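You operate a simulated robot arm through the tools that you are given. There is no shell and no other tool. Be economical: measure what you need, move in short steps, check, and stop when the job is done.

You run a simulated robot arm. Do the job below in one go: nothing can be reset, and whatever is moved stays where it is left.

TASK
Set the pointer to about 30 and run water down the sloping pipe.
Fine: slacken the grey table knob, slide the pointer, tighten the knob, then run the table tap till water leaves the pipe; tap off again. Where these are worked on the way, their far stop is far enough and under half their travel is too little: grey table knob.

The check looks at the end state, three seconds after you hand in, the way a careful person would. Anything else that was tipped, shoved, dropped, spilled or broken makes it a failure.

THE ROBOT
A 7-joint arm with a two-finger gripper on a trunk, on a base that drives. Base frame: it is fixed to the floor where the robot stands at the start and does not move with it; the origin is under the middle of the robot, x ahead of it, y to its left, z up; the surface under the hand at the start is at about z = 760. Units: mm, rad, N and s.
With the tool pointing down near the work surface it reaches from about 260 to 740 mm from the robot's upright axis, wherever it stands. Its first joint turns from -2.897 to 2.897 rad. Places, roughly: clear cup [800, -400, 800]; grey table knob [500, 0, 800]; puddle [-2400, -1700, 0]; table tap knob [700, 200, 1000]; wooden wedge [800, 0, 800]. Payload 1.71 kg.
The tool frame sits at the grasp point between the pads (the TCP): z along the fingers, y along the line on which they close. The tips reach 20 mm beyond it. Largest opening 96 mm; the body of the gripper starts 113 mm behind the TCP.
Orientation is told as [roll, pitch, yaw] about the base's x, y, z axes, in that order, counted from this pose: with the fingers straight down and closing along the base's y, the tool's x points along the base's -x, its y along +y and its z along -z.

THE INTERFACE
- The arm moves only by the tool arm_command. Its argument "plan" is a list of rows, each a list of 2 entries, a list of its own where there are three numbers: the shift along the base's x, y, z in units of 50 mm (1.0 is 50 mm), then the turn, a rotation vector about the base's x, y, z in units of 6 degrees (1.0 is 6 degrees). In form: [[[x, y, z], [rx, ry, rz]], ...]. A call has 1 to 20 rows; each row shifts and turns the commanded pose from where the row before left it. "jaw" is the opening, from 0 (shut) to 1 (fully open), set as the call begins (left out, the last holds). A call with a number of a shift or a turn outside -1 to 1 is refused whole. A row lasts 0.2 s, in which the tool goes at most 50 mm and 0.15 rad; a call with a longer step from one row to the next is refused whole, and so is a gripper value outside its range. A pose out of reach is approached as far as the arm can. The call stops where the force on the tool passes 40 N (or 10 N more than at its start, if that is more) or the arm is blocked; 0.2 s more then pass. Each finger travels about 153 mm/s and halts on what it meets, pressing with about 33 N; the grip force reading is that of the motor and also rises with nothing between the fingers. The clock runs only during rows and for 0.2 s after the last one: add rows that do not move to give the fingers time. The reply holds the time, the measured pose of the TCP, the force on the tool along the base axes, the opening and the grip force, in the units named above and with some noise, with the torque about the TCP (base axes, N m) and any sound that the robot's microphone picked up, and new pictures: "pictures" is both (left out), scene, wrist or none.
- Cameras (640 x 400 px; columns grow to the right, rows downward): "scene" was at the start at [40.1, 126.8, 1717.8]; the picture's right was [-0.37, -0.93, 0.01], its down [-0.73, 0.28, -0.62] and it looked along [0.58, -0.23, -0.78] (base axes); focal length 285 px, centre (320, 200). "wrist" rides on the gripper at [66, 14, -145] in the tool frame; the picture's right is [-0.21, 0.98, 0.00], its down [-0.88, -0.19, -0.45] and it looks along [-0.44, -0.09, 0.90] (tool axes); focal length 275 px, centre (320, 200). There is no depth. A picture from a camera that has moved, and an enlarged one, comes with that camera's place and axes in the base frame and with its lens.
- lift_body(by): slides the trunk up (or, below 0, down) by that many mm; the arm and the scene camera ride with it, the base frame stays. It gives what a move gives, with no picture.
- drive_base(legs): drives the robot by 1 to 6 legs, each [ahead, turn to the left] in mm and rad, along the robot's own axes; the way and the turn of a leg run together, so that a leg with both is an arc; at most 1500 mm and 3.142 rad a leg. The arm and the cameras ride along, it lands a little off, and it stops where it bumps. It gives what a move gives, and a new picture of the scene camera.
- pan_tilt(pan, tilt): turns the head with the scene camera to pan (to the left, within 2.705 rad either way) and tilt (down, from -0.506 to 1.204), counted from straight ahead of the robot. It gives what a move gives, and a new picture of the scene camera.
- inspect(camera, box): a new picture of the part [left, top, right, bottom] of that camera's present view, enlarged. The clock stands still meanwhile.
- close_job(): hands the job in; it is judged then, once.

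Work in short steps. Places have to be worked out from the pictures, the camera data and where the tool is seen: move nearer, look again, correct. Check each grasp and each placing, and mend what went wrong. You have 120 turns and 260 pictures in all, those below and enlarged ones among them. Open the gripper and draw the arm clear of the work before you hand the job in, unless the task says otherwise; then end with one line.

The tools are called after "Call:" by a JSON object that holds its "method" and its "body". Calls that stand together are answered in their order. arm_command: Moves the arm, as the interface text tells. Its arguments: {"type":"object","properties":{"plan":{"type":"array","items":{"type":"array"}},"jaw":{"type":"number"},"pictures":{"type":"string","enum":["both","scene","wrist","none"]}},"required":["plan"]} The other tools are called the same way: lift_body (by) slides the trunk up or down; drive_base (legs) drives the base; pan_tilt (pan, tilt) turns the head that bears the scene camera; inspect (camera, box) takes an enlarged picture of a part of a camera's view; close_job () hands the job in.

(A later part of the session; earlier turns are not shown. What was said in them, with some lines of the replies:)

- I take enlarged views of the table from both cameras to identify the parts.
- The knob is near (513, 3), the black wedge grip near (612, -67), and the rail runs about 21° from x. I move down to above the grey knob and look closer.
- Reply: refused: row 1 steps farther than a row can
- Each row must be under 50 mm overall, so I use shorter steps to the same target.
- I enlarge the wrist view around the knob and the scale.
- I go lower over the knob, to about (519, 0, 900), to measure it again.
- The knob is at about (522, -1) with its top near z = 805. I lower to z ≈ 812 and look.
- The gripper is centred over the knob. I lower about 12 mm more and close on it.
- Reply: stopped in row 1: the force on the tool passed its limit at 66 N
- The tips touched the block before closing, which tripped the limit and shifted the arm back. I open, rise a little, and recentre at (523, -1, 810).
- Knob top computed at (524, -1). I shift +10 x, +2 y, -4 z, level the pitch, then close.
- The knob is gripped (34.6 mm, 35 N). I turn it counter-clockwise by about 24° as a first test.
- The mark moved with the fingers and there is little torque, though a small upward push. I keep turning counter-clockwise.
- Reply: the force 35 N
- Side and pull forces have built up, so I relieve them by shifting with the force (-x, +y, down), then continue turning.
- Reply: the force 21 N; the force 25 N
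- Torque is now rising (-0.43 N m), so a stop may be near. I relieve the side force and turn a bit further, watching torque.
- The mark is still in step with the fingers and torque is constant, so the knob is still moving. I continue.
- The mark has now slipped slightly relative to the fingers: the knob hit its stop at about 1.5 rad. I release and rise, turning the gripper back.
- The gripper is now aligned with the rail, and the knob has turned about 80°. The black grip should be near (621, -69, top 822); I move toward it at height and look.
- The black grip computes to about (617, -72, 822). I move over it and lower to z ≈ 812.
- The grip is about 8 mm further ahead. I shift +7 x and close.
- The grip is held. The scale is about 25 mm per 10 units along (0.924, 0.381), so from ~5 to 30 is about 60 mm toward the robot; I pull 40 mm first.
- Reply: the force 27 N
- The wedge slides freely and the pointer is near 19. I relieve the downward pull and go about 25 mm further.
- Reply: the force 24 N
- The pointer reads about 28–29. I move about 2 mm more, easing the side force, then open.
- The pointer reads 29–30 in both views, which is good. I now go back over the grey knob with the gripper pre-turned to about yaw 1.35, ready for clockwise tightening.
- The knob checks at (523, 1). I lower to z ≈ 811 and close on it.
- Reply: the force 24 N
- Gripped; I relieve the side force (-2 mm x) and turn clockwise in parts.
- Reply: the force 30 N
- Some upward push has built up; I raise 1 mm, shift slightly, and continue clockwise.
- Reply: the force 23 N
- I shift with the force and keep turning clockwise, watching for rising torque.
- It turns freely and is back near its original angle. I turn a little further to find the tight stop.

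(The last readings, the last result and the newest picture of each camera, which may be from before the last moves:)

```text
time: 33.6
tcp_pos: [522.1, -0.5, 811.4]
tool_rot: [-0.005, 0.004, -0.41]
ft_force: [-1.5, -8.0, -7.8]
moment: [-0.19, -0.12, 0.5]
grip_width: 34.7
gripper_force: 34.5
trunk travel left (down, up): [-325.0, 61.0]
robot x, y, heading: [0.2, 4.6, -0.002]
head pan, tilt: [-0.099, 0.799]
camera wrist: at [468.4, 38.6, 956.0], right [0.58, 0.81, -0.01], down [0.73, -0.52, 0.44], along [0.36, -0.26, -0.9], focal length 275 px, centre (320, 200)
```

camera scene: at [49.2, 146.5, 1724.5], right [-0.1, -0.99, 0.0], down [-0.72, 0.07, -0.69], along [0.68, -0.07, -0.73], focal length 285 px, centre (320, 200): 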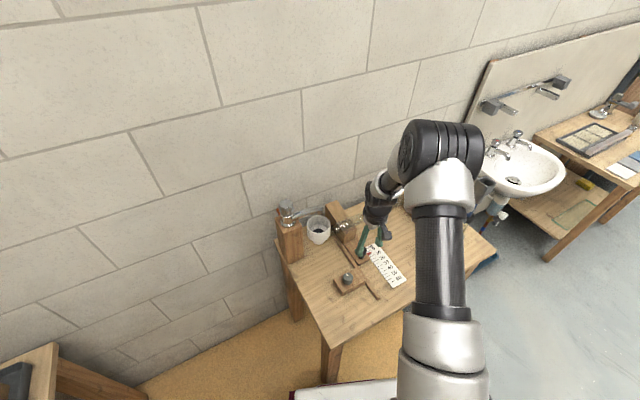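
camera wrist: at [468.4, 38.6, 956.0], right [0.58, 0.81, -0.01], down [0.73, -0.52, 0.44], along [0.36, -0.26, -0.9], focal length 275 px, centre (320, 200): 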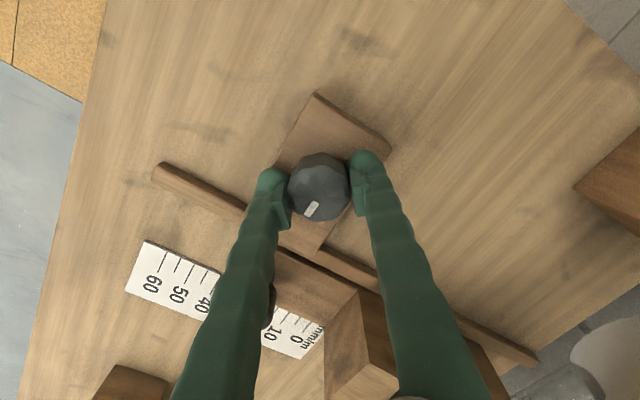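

Torque rose to +0.5 N m and the fingers began to slip: it is tight at its stop. I release, rise and check the pointer.

Call:
{"method": "arm_command", "body": {"plan": [[[0, 0, 0], [0, 0, 0]], [[0, 0, 0], [0, 0, 0]], [[0, 0, 0.6], [0, 0, 0]], [[0, 0, 0.9], [0, 0, 0]], [[0, 0, 0.9], [0, 0, 1]], [[0, 0, 0.9], [0, 0, 1]], [[0, 0, 0.9], [0, 0, 1]], [[0, 0, 0.9], [0, 0, 1]], [[0, 0, 0], [0, 0, 0]]], "jaw": 0.65}}

Call:
{"method": "inspect", "body": {"camera": "wrist", "box": [200, 120, 400, 245]}}

Call:
{"method": "inspect", "body": {"camera": "scene", "box": [260, 180, 400, 280]}}

```text
time: 35.6
tcp_pos: [524.3, 2.1, 1068.0]
tool_rot: [-0.002, 0.004, 0.01]
ft_force: [-0.4, 1.2, -0.1]
moment: [-0.05, 0.0, 0.02]
grip_width: 62.3
gripper_force: 0.0
trunk travel left (down, up): [-325.0, 61.0]
robot x, y, heading: [-0.3, -0.9, 0.001]
head pan, tilt: [-0.099, 0.799]
camera scene: at [50.6, 146.7, 1724.4], right [-0.1, -1.0, 0.0], down [-0.73, 0.07, -0.68], along [0.68, -0.07, -0.73], focal length 285 px, centre (320, 200)
camera wrist: at [459.7, 14.9, 1213.6], right [0.2, 0.98, 0.0], down [0.88, -0.17, 0.44], along [0.43, -0.09, -0.9], focal length 275 px, centre (320, 200)
```

scene: 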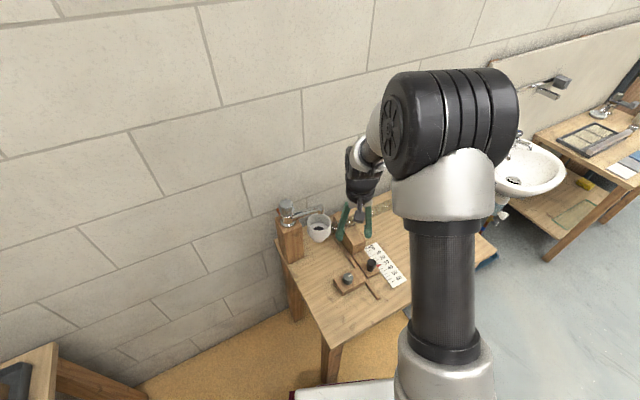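
wrist: 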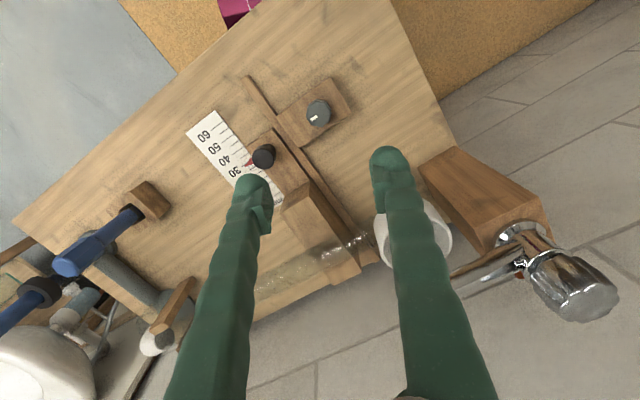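

```text
3.20 times, centred on (300, 182) of wrist
camera zoom: at [459.7, 14.9, 1213.6], right [0.2, 0.98, 0.0], down [0.88, -0.17, 0.44], along [0.43, -0.09, -0.9], focal length 881 px, centre (384, 256)
```

zoom: 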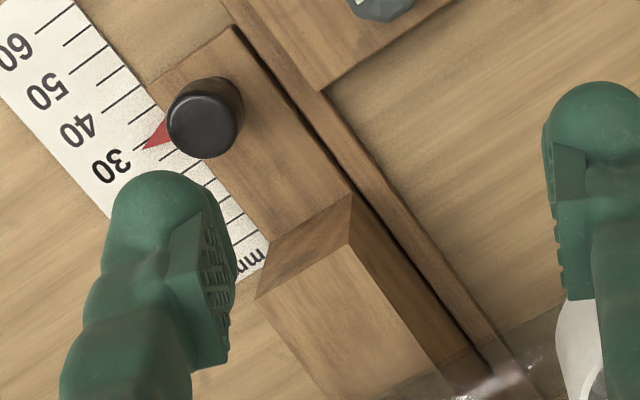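

```text
4.00 times, centred on (330, 230) of scene
camera zoom: at [50.6, 146.7, 1724.4], right [-0.1, -1.0, 0.0], down [-0.73, 0.07, -0.68], along [0.68, -0.07, -0.73], focal length 1139 px, centre (280, 80)
```

zoom: 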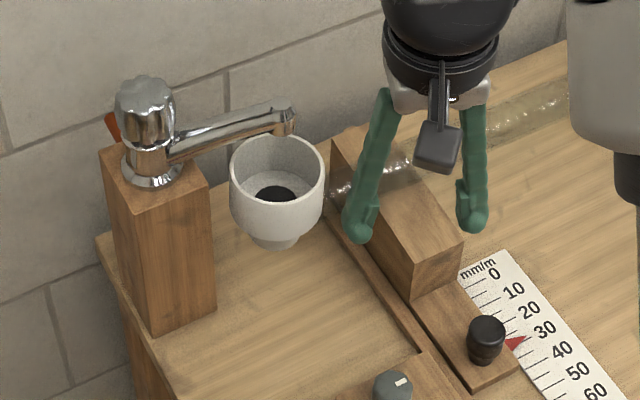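

The pointer holds at 30. The tap's knob is roughly at (710, 205, ~1010); I move up and over nearer to it for a better view.

Call:
{"method": "arm_command", "body": {"plan": [[[0.4, 0.7, 0.4], [0, 0, 0]], [[0.4, 0.7, 0.4], [0, 0, 0]], [[0.4, 0.7, 0.2], [0, 0, 0]], [[0.4, 0.7, 0], [0, 0, 0]], [[0.5, 0.2, 0], [0, 0, 0]], [[0, 0, 0], [0, 0, 0]]]}}

Call:
{"method": "inspect", "body": {"camera": "scene", "box": [260, 170, 400, 270]}}

```text
time: 37.0
tcp_pos: [628.7, 149.4, 1117.8]
tool_rot: [-0.002, 0.001, 0.009]
ft_force: [1.0, 0.7, -0.2]
moment: [-0.02, -0.02, -0.04]
grip_width: 62.5
gripper_force: 0.1
trunk travel left (down, up): [-325.0, 61.0]
robot x, y, heading: [-2.7, 3.0, 0.002]
head pan, tilt: [-0.099, 0.799]
camera scene: at [48.7, 146.8, 1724.5], right [-0.1, -1.0, 0.0], down [-0.72, 0.07, -0.69], along [0.68, -0.07, -0.73], focal length 285 px, centre (320, 200)
camera wrist: at [564.3, 163.2, 1263.2], right [0.2, 0.98, 0.0], down [0.88, -0.18, 0.44], along [0.43, -0.09, -0.9], focal length 275 px, centre (320, 200)
```

scene: 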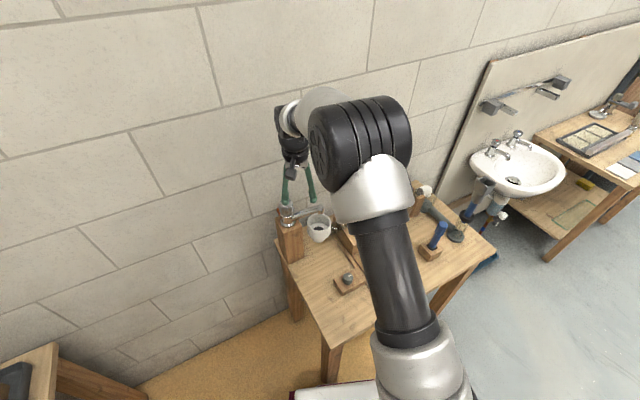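
wrist: 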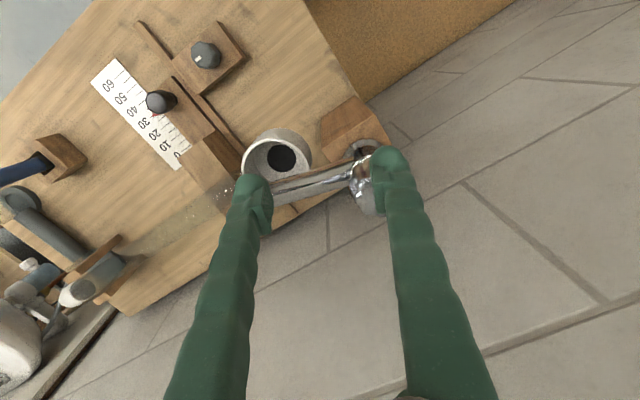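

```text
4.00 times, centred on (330, 220) of scene
camera zoom: at [48.7, 146.8, 1724.5], right [-0.1, -1.0, 0.0], down [-0.72, 0.07, -0.69], along [0.68, -0.07, -0.73], focal length 1139 px, centre (280, 120)
```

zoom: 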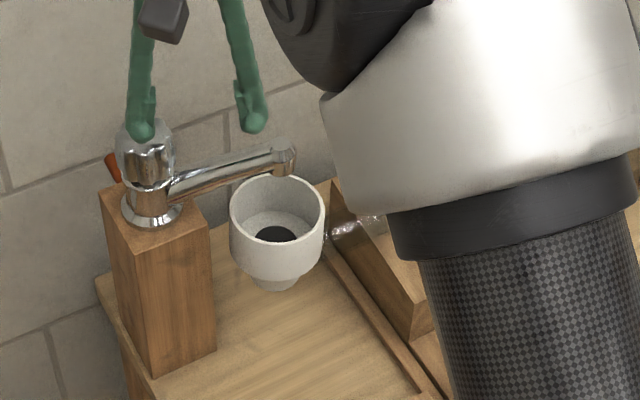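

Combining views, the tap post top is at z ≈ 955 and the knob axis near (676, 197), top near 1040. I centre over it at the present height and look again.

Call:
{"method": "arm_command", "body": {"plan": [[[0.3, 0.5, 0], [0, 0, 0]], [[0.3, 0.5, 0], [0, 0, 0]], [[0, 0, 0], [0, 0, 0]]]}}

Call:
{"method": "inspect", "body": {"camera": "wrist", "box": [220, 90, 420, 215]}}

Call:
{"method": "inspect", "body": {"camera": "scene", "box": [260, 150, 360, 250]}}

```text
time: 37.8
tcp_pos: [660.9, 200.5, 1119.0]
tool_rot: [0.0, 0.002, 0.007]
ft_force: [0.8, 0.3, 0.1]
moment: [-0.02, -0.02, 0.02]
grip_width: 62.4
gripper_force: 0.0
trunk travel left (down, up): [-325.0, 61.0]
robot x, y, heading: [-2.1, 2.8, 0.001]
head pan, tilt: [-0.099, 0.799]
camera scene: at [49.3, 146.5, 1724.5], right [-0.1, -0.99, 0.0], down [-0.72, 0.07, -0.69], along [0.68, -0.07, -0.73], focal length 285 px, centre (320, 200)
camera wrist: at [595.7, 213.9, 1263.2], right [0.2, 0.98, 0.0], down [0.88, -0.18, 0.44], along [0.43, -0.09, -0.9], focal length 275 px, centre (320, 200)
```

scene: 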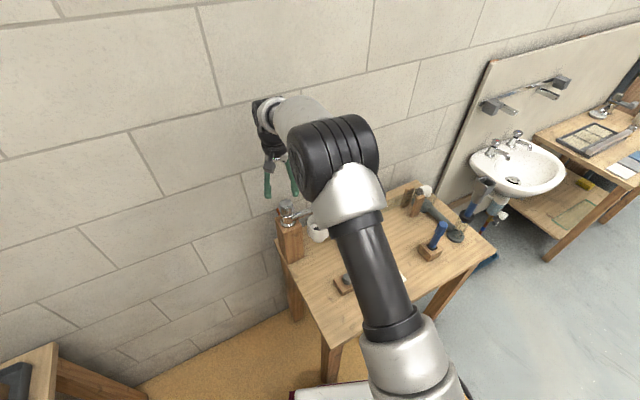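
wrist: 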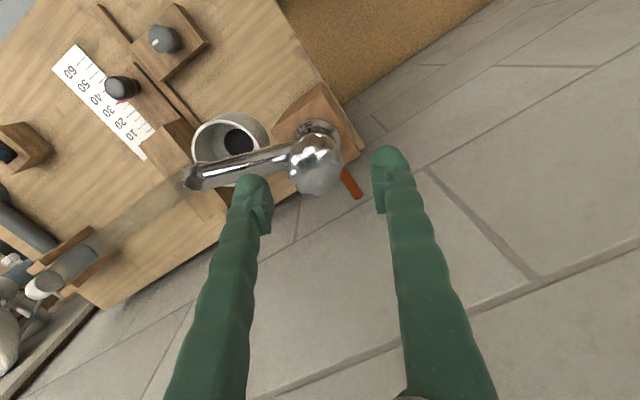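

```text
3.20 times, centred on (320, 152) of wrist
camera zoom: at [595.7, 213.9, 1263.2], right [0.2, 0.98, 0.0], down [0.88, -0.18, 0.44], along [0.43, -0.09, -0.9], focal length 881 px, centre (320, 352)
```

zoom: 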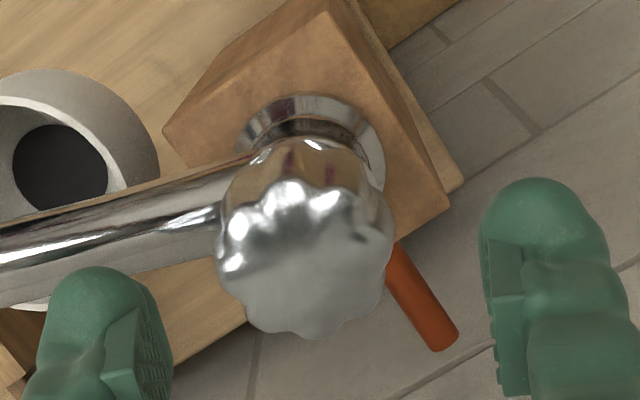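

```text
4.00 times, centred on (310, 200) of scene
camera zoom: at [49.3, 146.5, 1724.5], right [-0.1, -0.99, 0.0], down [-0.72, 0.07, -0.69], along [0.68, -0.07, -0.73], focal length 1139 px, centre (360, 200)
```

zoom: 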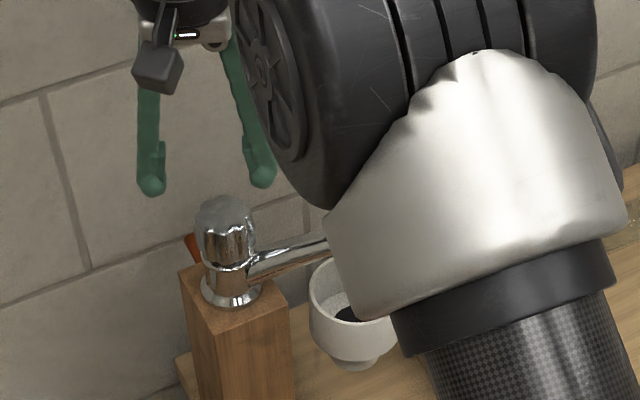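

The knob axis is at about (675, 194), ~47 mm wide, spanning z ≈ 1005–1050. Before opening it, I check the pipe outlet and what catches the water.

Call:
{"method": "inspect", "body": {"camera": "scene", "box": [390, 160, 520, 270]}}

Call:
{"method": "inspect", "body": {"camera": "wrist", "box": [0, 150, 220, 330]}}

```text
3.64 times, centred on (455, 215) of scene
camera zoom: at [49.3, 146.5, 1724.5], right [-0.1, -0.99, 0.0], down [-0.72, 0.07, -0.69], along [0.68, -0.07, -0.73], focal length 1035 px, centre (-171, 146)
```

zoom: 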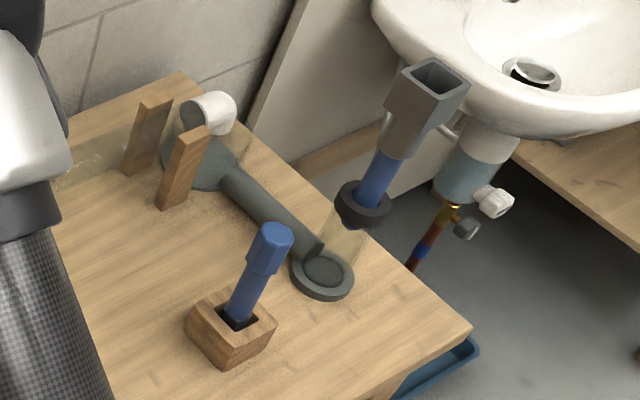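

```text
2.22 times, centred on (110, 240) of wrist
camera zoom: at [595.7, 213.9, 1263.2], right [0.2, 0.98, 0.0], down [0.88, -0.18, 0.44], along [0.43, -0.09, -0.9], focal length 612 px, centre (787, 111)
```

zoom: 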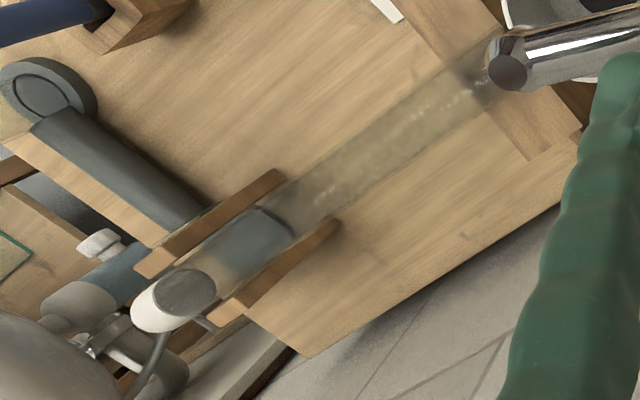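

The outlet elbow discharges into a cup/drain assembly at the far end. I align over the tap knob with yaw 0.4, jaws wider, and descend to z ≈ 1055 first.

Call:
{"method": "arm_command", "body": {"plan": [[[0.3, -0.12, 0], [0, 0, 1]], [[0, 0, 0], [0, 0, 1]], [[0, 0, 0], [0, 0, 1]], [[0, 0, 0], [0, 0, 1]], [[0, 0, -0.6], [0, 0, 0]], [[0, 0, -0.6], [0, 0, 0]], [[0, 0, 0], [0, 0, 0]]], "jaw": 0.85, "pictures": "wrist"}}

Call:
{"method": "inspect", "body": {"camera": "scene", "box": [250, 150, 350, 250]}}

```text
time: 39.4
tcp_pos: [675.0, 195.8, 1058.5]
tool_rot: [-0.002, 0.001, 0.427]
ft_force: [-0.2, 0.4, -0.1]
moment: [0.01, 0.06, -0.01]
grip_width: 81.9
gripper_force: 0.0
trunk travel left (down, up): [-325.0, 61.0]
robot x, y, heading: [-0.5, -0.1, -0.001]
head pan, tilt: [-0.099, 0.799]
camera wrist: at [610.6, 180.7, 1202.2], right [-0.22, 0.98, 0.0], down [0.87, 0.2, 0.44], along [0.43, 0.1, -0.9], focal length 275 px, centre (320, 200)
```

wrist: 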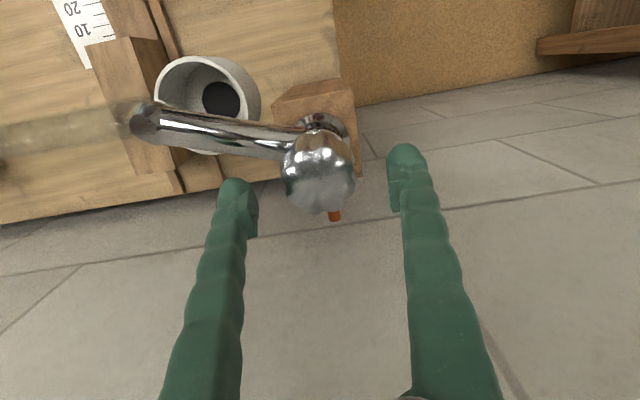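

```text
4.00 times, centred on (300, 200) of scene
camera zoom: at [49.8, 146.6, 1724.5], right [-0.1, -0.99, 0.0], down [-0.72, 0.07, -0.69], along [0.68, -0.07, -0.73], focal length 1139 px, centre (400, 200)
```

zoom: 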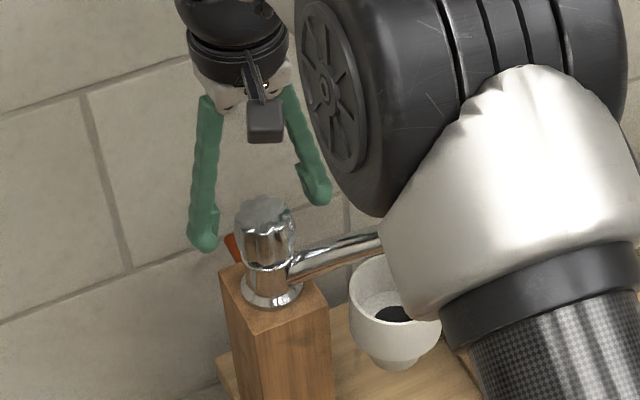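

Knob top is at about z = 1048, its lower rim ~1008, and the spout is below ~995 near the body. I descend to TCP z ≈ 1032 and close.

Call:
{"method": "arm_command", "body": {"plan": [[[0.02, -0.02, -0.3], [0, 0, 0]], [[0, 0, -0.22], [0, 0, 0]], [[0, 0, 0], [0, 0, 0]]], "pictures": "none"}}

Call:
{"method": "arm_command", "body": {"plan": [[[0, 0, 0], [0, 0, 0]], [[0, 0, 0], [0, 0, 0]], [[0, 0, 0], [0, 0, 0]]], "jaw": 0.35, "pictures": "wrist"}}

Call:
{"method": "inspect", "body": {"camera": "scene", "box": [250, 150, 350, 250]}}

```text
time: 40.2
tcp_pos: [675.4, 194.3, 1031.3]
tool_rot: [-0.003, 0.002, 0.427]
ft_force: [0.1, 0.5, 0.2]
moment: [0.01, -0.01, 0.0]
grip_width: 81.4
gripper_force: 0.1
trunk travel left (down, up): [-325.0, 61.0]
robot x, y, heading: [-1.8, -1.1, -0.0]
head pan, tilt: [-0.099, 0.799]
```

```text
time: 41.0
tcp_pos: [676.7, 193.9, 1031.1]
tool_rot: [-0.001, 0.002, 0.426]
ft_force: [-0.6, 0.8, -1.2]
moment: [0.08, -0.05, 0.01]
grip_width: 51.5
gripper_force: 35.1
trunk travel left (down, up): [-325.0, 61.0]
robot x, y, heading: [-2.9, -0.3, 0.002]
head pan, tilt: [-0.099, 0.799]
camera wrist: at [610.8, 180.8, 1175.1], right [-0.22, 0.98, 0.0], down [0.87, 0.2, 0.44], along [0.43, 0.1, -0.9], focal length 275 px, centre (320, 200)
```

wrist: 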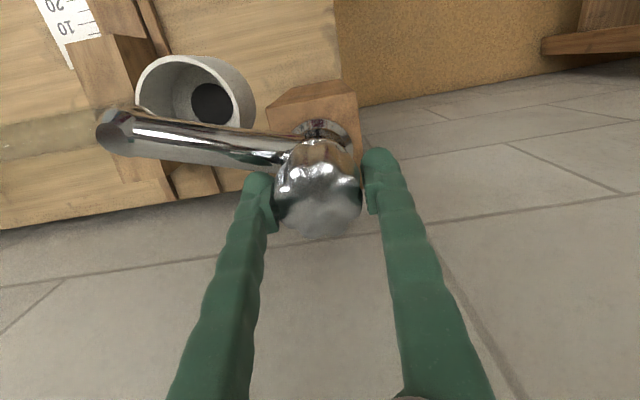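

```text
4.00 times, centred on (300, 200) of scene
camera zoom: at [49.9, 146.9, 1724.5], right [-0.1, -1.0, 0.0], down [-0.72, 0.07, -0.69], along [0.68, -0.07, -0.73], focal length 1139 px, centre (400, 200)
```

zoom: 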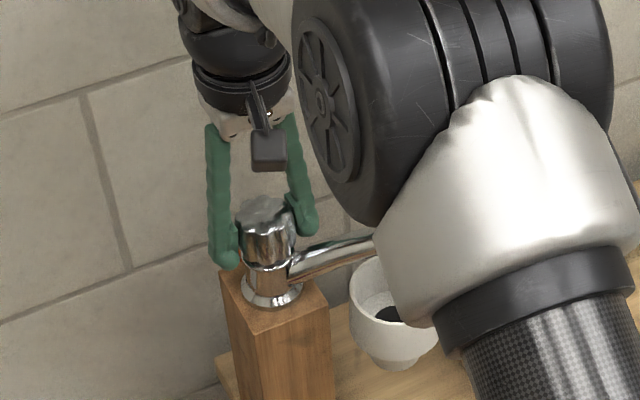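

The knob is gripped well, clear of the spout. I turn it counter-clockwise about 30° and look for water.

Call:
{"method": "arm_command", "body": {"plan": [[[0, 0, 0], [0, 0, 1]], [[0, 0, 0], [0, 0, 1]], [[0, 0, 0], [0, 0, 1]], [[0, 0, 0], [0, 0, 1]], [[0, 0, 0], [0, 0, 1]]]}}

```text
time: 42.2
tcp_pos: [674.8, 196.8, 1030.6]
tool_rot: [0.002, -0.001, 0.955]
ft_force: [-7.5, 14.5, 0.0]
moment: [-0.35, 0.15, -0.05]
grip_width: 51.2
gripper_force: 35.0
trunk travel left (down, up): [-325.0, 61.0]
robot x, y, heading: [2.6, 0.1, -0.001]
head pan, tilt: [-0.099, 0.799]
camera scene: at [48.6, 148.9, 1724.3], right [-0.1, -1.0, 0.0], down [-0.72, 0.07, -0.69], along [0.68, -0.07, -0.73], focal length 285 px, centre (320, 200)
camera wrist: at [625.7, 151.2, 1175.1], right [-0.68, 0.73, 0.0], down [0.66, 0.61, 0.44], along [0.33, 0.3, -0.9], focal length 275 px, centre (320, 200)
```

scene: 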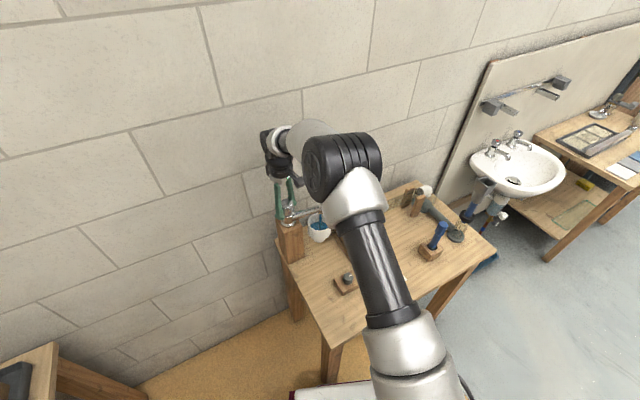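
wrist: 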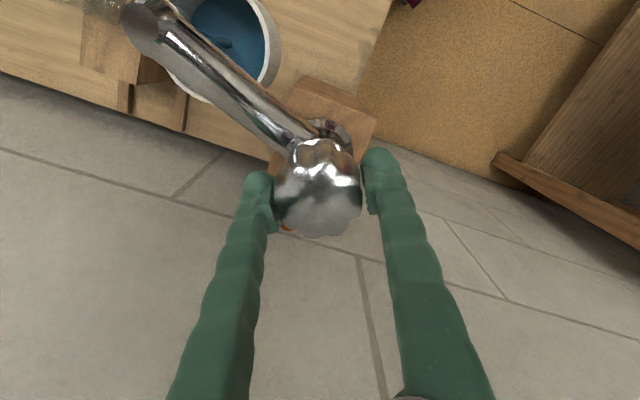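

Water is already in the funnel. With the clock stopped I check the funnel level and the outlet.

Call:
{"method": "inspect", "body": {"camera": "wrist", "box": [60, 0, 300, 150]}}

Call:
{"method": "inspect", "body": {"camera": "scene", "box": [380, 165, 480, 250]}}

```text
2.67 times, centred on (180, 75) of wrist
camera zoom: at [625.7, 151.2, 1175.1], right [-0.68, 0.73, 0.0], down [0.66, 0.61, 0.44], along [0.33, 0.3, -0.9], focal length 734 px, centre (693, 533)
```

zoom: 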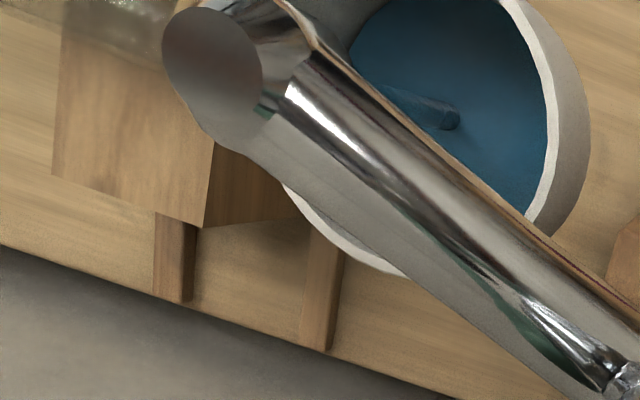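

```text
4.71 times, centred on (430, 208) of scene
camera zoom: at [48.6, 148.9, 1724.3], right [-0.1, -1.0, 0.0], down [-0.72, 0.07, -0.69], along [0.68, -0.07, -0.73], focal length 1340 px, centre (-198, 165)
```

zoom: 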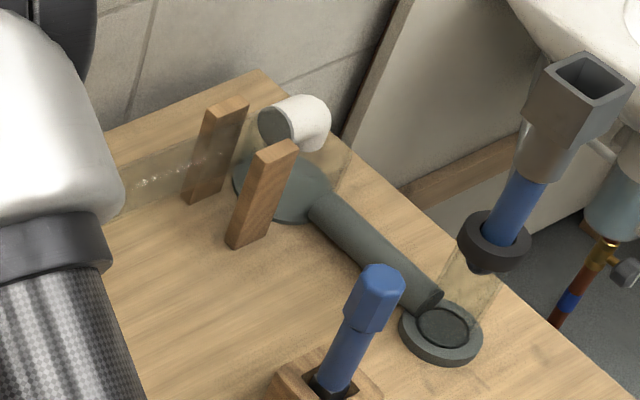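

The funnel fills fast, so I throttle back about 12° and look at the level and outlet.

Call:
{"method": "arm_command", "body": {"plan": [[[0, 0.02, 0], [0, 0, -1]], [[0, 0, 0], [0, 0, -1]]], "pictures": "none"}}

Call:
{"method": "inspect", "body": {"camera": "wrist", "box": [60, 0, 300, 150]}}

Call:
{"method": "inspect", "body": {"camera": "scene", "box": [290, 165, 480, 260]}}

```text
time: 42.8
tcp_pos: [675.2, 195.8, 1031.8]
tool_rot: [-0.002, 0.001, 0.742]
ft_force: [-8.8, 12.1, -0.1]
moment: [0.32, -0.69, -0.04]
grip_width: 51.6
gripper_force: 35.1
trunk travel left (down, up): [-325.0, 61.0]
robot x, y, heading: [0.8, -3.3, 0.001]
head pan, tilt: [-0.099, 0.799]
```

```text
2.67 times, centred on (180, 75) of wrist
camera zoom: at [617.6, 162.3, 1175.1], right [-0.51, 0.86, 0.0], down [0.77, 0.46, 0.44], along [0.38, 0.22, -0.9], focal length 734 px, centre (693, 533)
```

zoom: 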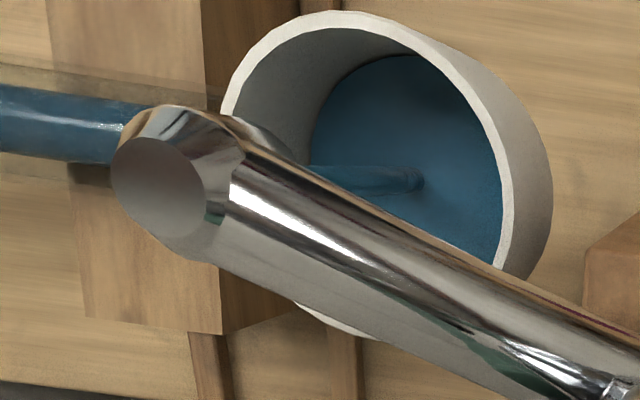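

```text
3.37 times, centred on (385, 212) of scene
camera zoom: at [48.4, 148.6, 1724.3], right [-0.1, -1.0, 0.0], down [-0.72, 0.07, -0.69], along [0.68, -0.07, -0.73], focal length 959 px, centre (101, 158)
```

zoom: 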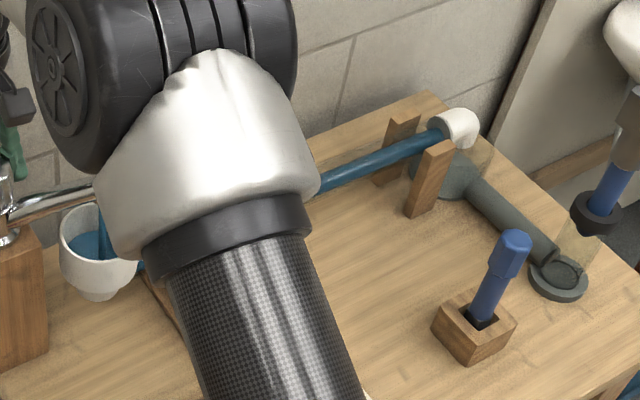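

The water has run the length of the pipe to the elbow and the funnel level is fine. I wait briefly to see it leave the outlet.

Call:
{"method": "arm_command", "body": {"plan": [[[0, 0, 0], [0, 0, 0]]], "pictures": "none"}}

Call:
{"method": "inspect", "body": {"camera": "scene", "box": [380, 165, 480, 250]}}

Call:
{"method": "inspect", "body": {"camera": "wrist", "box": [60, 0, 300, 150]}}

```text
time: 43.2
tcp_pos: [675.7, 195.6, 1030.7]
tool_rot: [0.001, 0.002, 0.74]
ft_force: [-7.4, 13.4, 0.0]
moment: [-0.1, -0.39, -0.08]
grip_width: 51.5
gripper_force: 34.9
trunk travel left (down, up): [-325.0, 61.0]
robot x, y, heading: [-1.7, -4.5, -0.002]
head pan, tilt: [-0.099, 0.799]
```

```text
4.71 times, centred on (430, 208) of scene
camera zoom: at [48.6, 148.7, 1724.3], right [-0.1, -1.0, 0.0], down [-0.72, 0.07, -0.69], along [0.68, -0.07, -0.73], focal length 1340 px, centre (-198, 165)
```

zoom: 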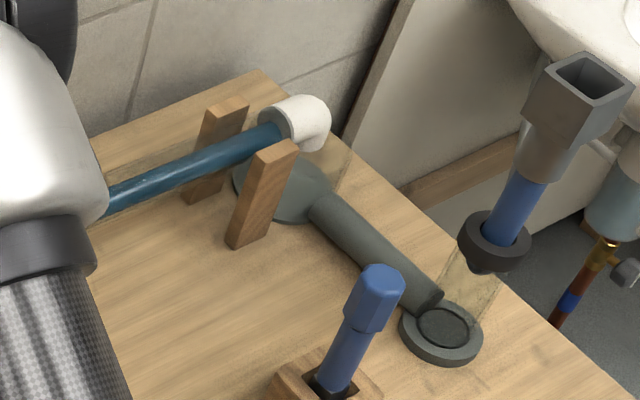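

```text
2.67 times, centred on (180, 75) of wrist
camera zoom: at [617.7, 162.4, 1175.2], right [-0.51, 0.86, 0.0], down [0.77, 0.46, 0.44], along [0.38, 0.22, -0.9], focal length 734 px, centre (693, 533)
```

zoom: 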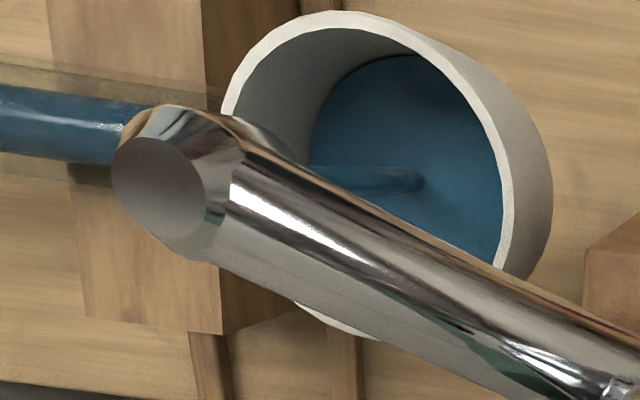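

Levels are steady. I wait about one second more to see water at the outlet and in the clear cup.

Call:
{"method": "arm_command", "body": {"plan": [[[0, 0, 0], [0, 0, 0]], [[0, 0, 0], [0, 0, 0]], [[0, 0, 0], [0, 0, 0]], [[0, 0, 0], [0, 0, 0]]], "pictures": "none"}}

Call:
{"method": "inspect", "body": {"camera": "scene", "box": [405, 175, 475, 235]}}

```text
time: 44.2
tcp_pos: [674.7, 194.9, 1029.9]
tool_rot: [-0.001, 0.003, 0.741]
ft_force: [-6.3, 13.3, 0.8]
moment: [-0.32, -0.06, -0.09]
grip_width: 51.4
gripper_force: 34.7
trunk travel left (down, up): [-325.0, 61.0]
robot x, y, heading: [-2.1, 4.3, -0.004]
head pan, tilt: [-0.099, 0.799]
```

```text
6.67 times, centred on (440, 205) of scene
camera zoom: at [48.6, 148.7, 1724.3], right [-0.1, -1.0, 0.0], down [-0.72, 0.07, -0.69], along [0.68, -0.07, -0.73], focal length 1898 px, centre (-480, 167)
```

zoom: 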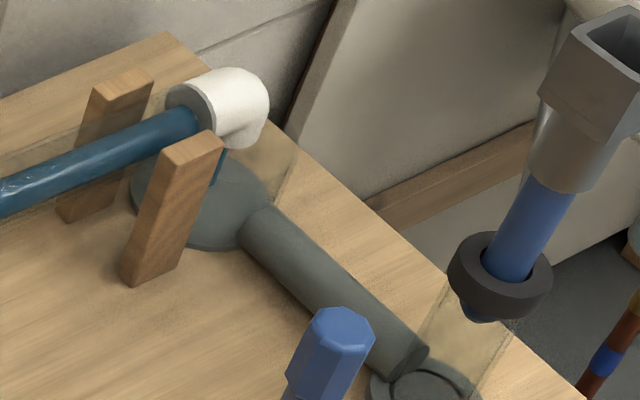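

A blue stream now falls from the elbow into the grey drain, so water has left the pipe. I shut the tap clockwise, past its starting angle to the stop.

Call:
{"method": "arm_command", "body": {"plan": [[[-0.02, 0.03, 0], [0, 0, -1]], [[0, 0, 0], [0, 0, -1]], [[0, 0, 0], [0, 0, -1]], [[0, 0, 0], [0, 0, -1]]]}}

```text
time: 45.2
tcp_pos: [675.1, 193.9, 1029.7]
tool_rot: [-0.004, 0.005, 0.319]
ft_force: [-2.4, -0.1, -4.1]
moment: [-0.17, -0.1, 0.58]
grip_width: 51.7
gripper_force: 34.5
trunk travel left (down, up): [-325.0, 61.0]
robot x, y, heading: [-0.4, -0.4, -0.003]
head pan, tilt: [-0.099, 0.799]
camera scene: at [49.9, 146.9, 1724.4], right [-0.1, -1.0, 0.0], down [-0.72, 0.07, -0.69], along [0.68, -0.07, -0.73], focal length 285 px, centre (320, 200)
camera wrist: at [609.0, 187.5, 1175.4], right [-0.11, 0.99, 0.0], down [0.89, 0.1, 0.44], along [0.44, 0.05, -0.9], focal length 275 px, centre (320, 200)
```

scene: 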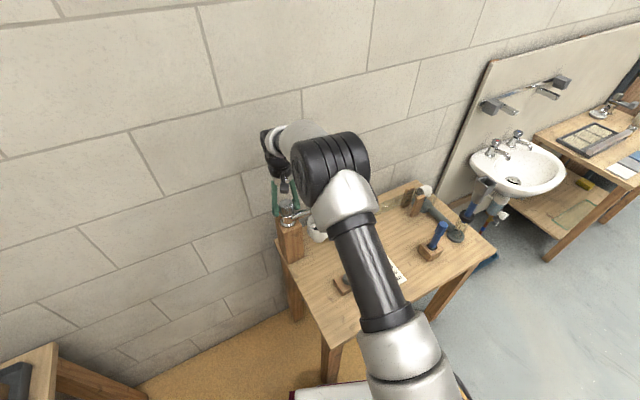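
wrist: 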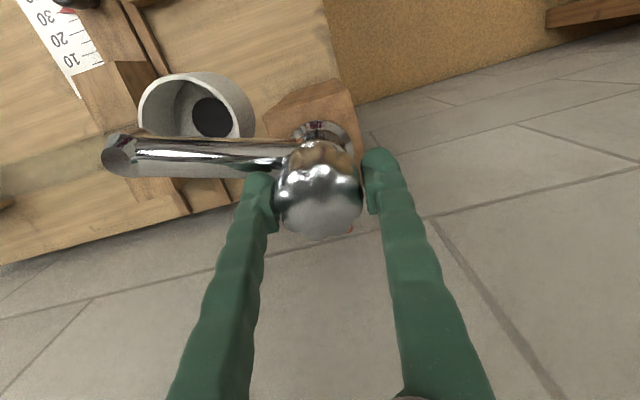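

The tap is at its closed stop (0.58 N m) and the funnel has drained. I open the jaws, rise, and draw back clear.

Call:
{"method": "arm_command", "body": {"plan": [[[0, 0, 0], [0, 0, 0]], [[0, 0, 0], [0, 0, 0]], [[0, 0, 0.5], [0, 0, 0]], [[0, 0, 0.9], [0, 0, 0]], [[0, 0, 0.9], [0, 0, 0]], [[-0.6, 0, 0.6], [0, 0, 0]], [[-0.7, 0, 0.5], [0, 0, 0]], [[-0.9, 0, 0], [0, 0, 0]], [[-0.9, 0, 0], [0, 0, 0]], [[0, 0, 0], [0, 0, 0]]], "jaw": 0.9}}

Call:
{"method": "inspect", "body": {"camera": "scene", "box": [270, 170, 480, 300]}}

Call:
{"method": "inspect", "body": {"camera": "wrist", "box": [0, 50, 400, 300]}}

```text
time: 47.4
tcp_pos: [518.6, 199.8, 1200.4]
tool_rot: [0.0, 0.003, 0.323]
ft_force: [0.1, 0.6, 0.3]
moment: [-0.01, 0.03, 0.02]
grip_width: 86.1
gripper_force: 0.1
trunk travel left (down, up): [-325.0, 61.0]
robot x, y, heading: [2.8, -2.1, 0.001]
head pan, tilt: [-0.099, 0.799]
camera scene: at [51.6, 147.2, 1724.3], right [-0.1, -0.99, 0.0], down [-0.73, 0.07, -0.68], along [0.68, -0.07, -0.73], focal length 285 px, centre (320, 200)
camera wrist: at [452.8, 192.9, 1345.4], right [-0.11, 0.99, 0.0], down [0.89, 0.1, 0.44], along [0.44, 0.05, -0.9], focal length 275 px, centre (320, 200)
```

scene: 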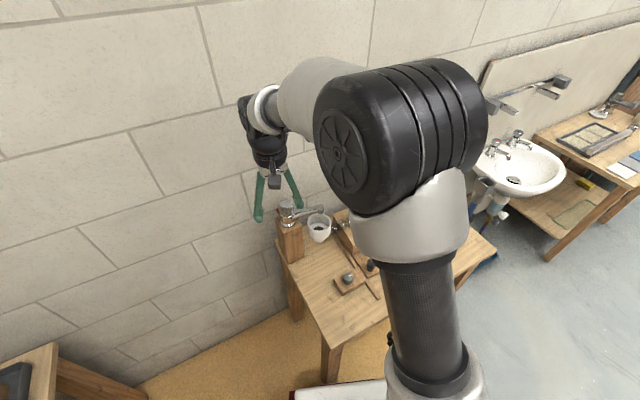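
wrist: 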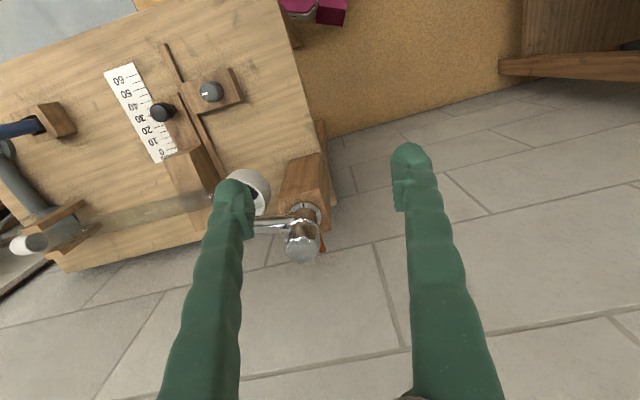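

```text
3.05 times, centred on (375, 235) of scene
camera zoom: at [51.6, 147.2, 1724.3], right [-0.1, -0.99, 0.0], down [-0.73, 0.07, -0.68], along [0.68, -0.07, -0.73], focal length 868 px, centre (152, 93)
```

zoom: 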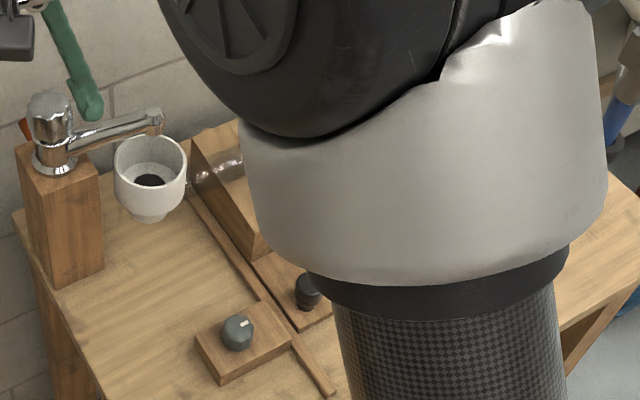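

```text
1.60 times, centred on (200, 175) of wrist
camera zoom: at [452.8, 192.9, 1345.4], right [-0.11, 0.99, 0.0], down [0.89, 0.1, 0.44], along [0.44, 0.05, -0.9], focal length 440 px, centre (512, 240)
```

zoom: 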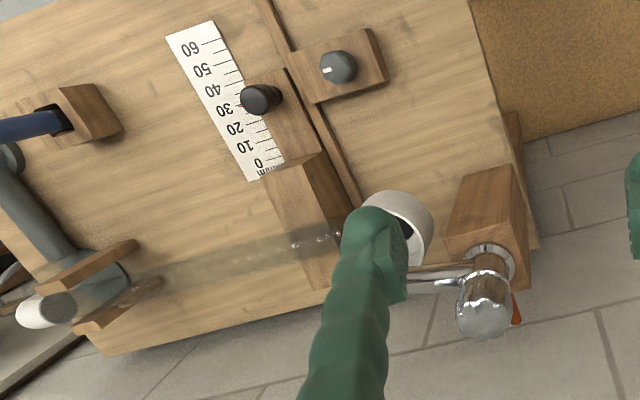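

The tap is off, the pipe and funnel are draining dry, the pointer is at about 30, the knob is tight and the arm is clear. I hand in.

Call:
{"method": "close_job", "body": {}}

```text
The job is handed in.
```

The pointer is set at about 30 and the grey table knob is tightened to its stop. Water ran down the pipe and out of the elbow, and the tap is closed again with the arm drawn clear.
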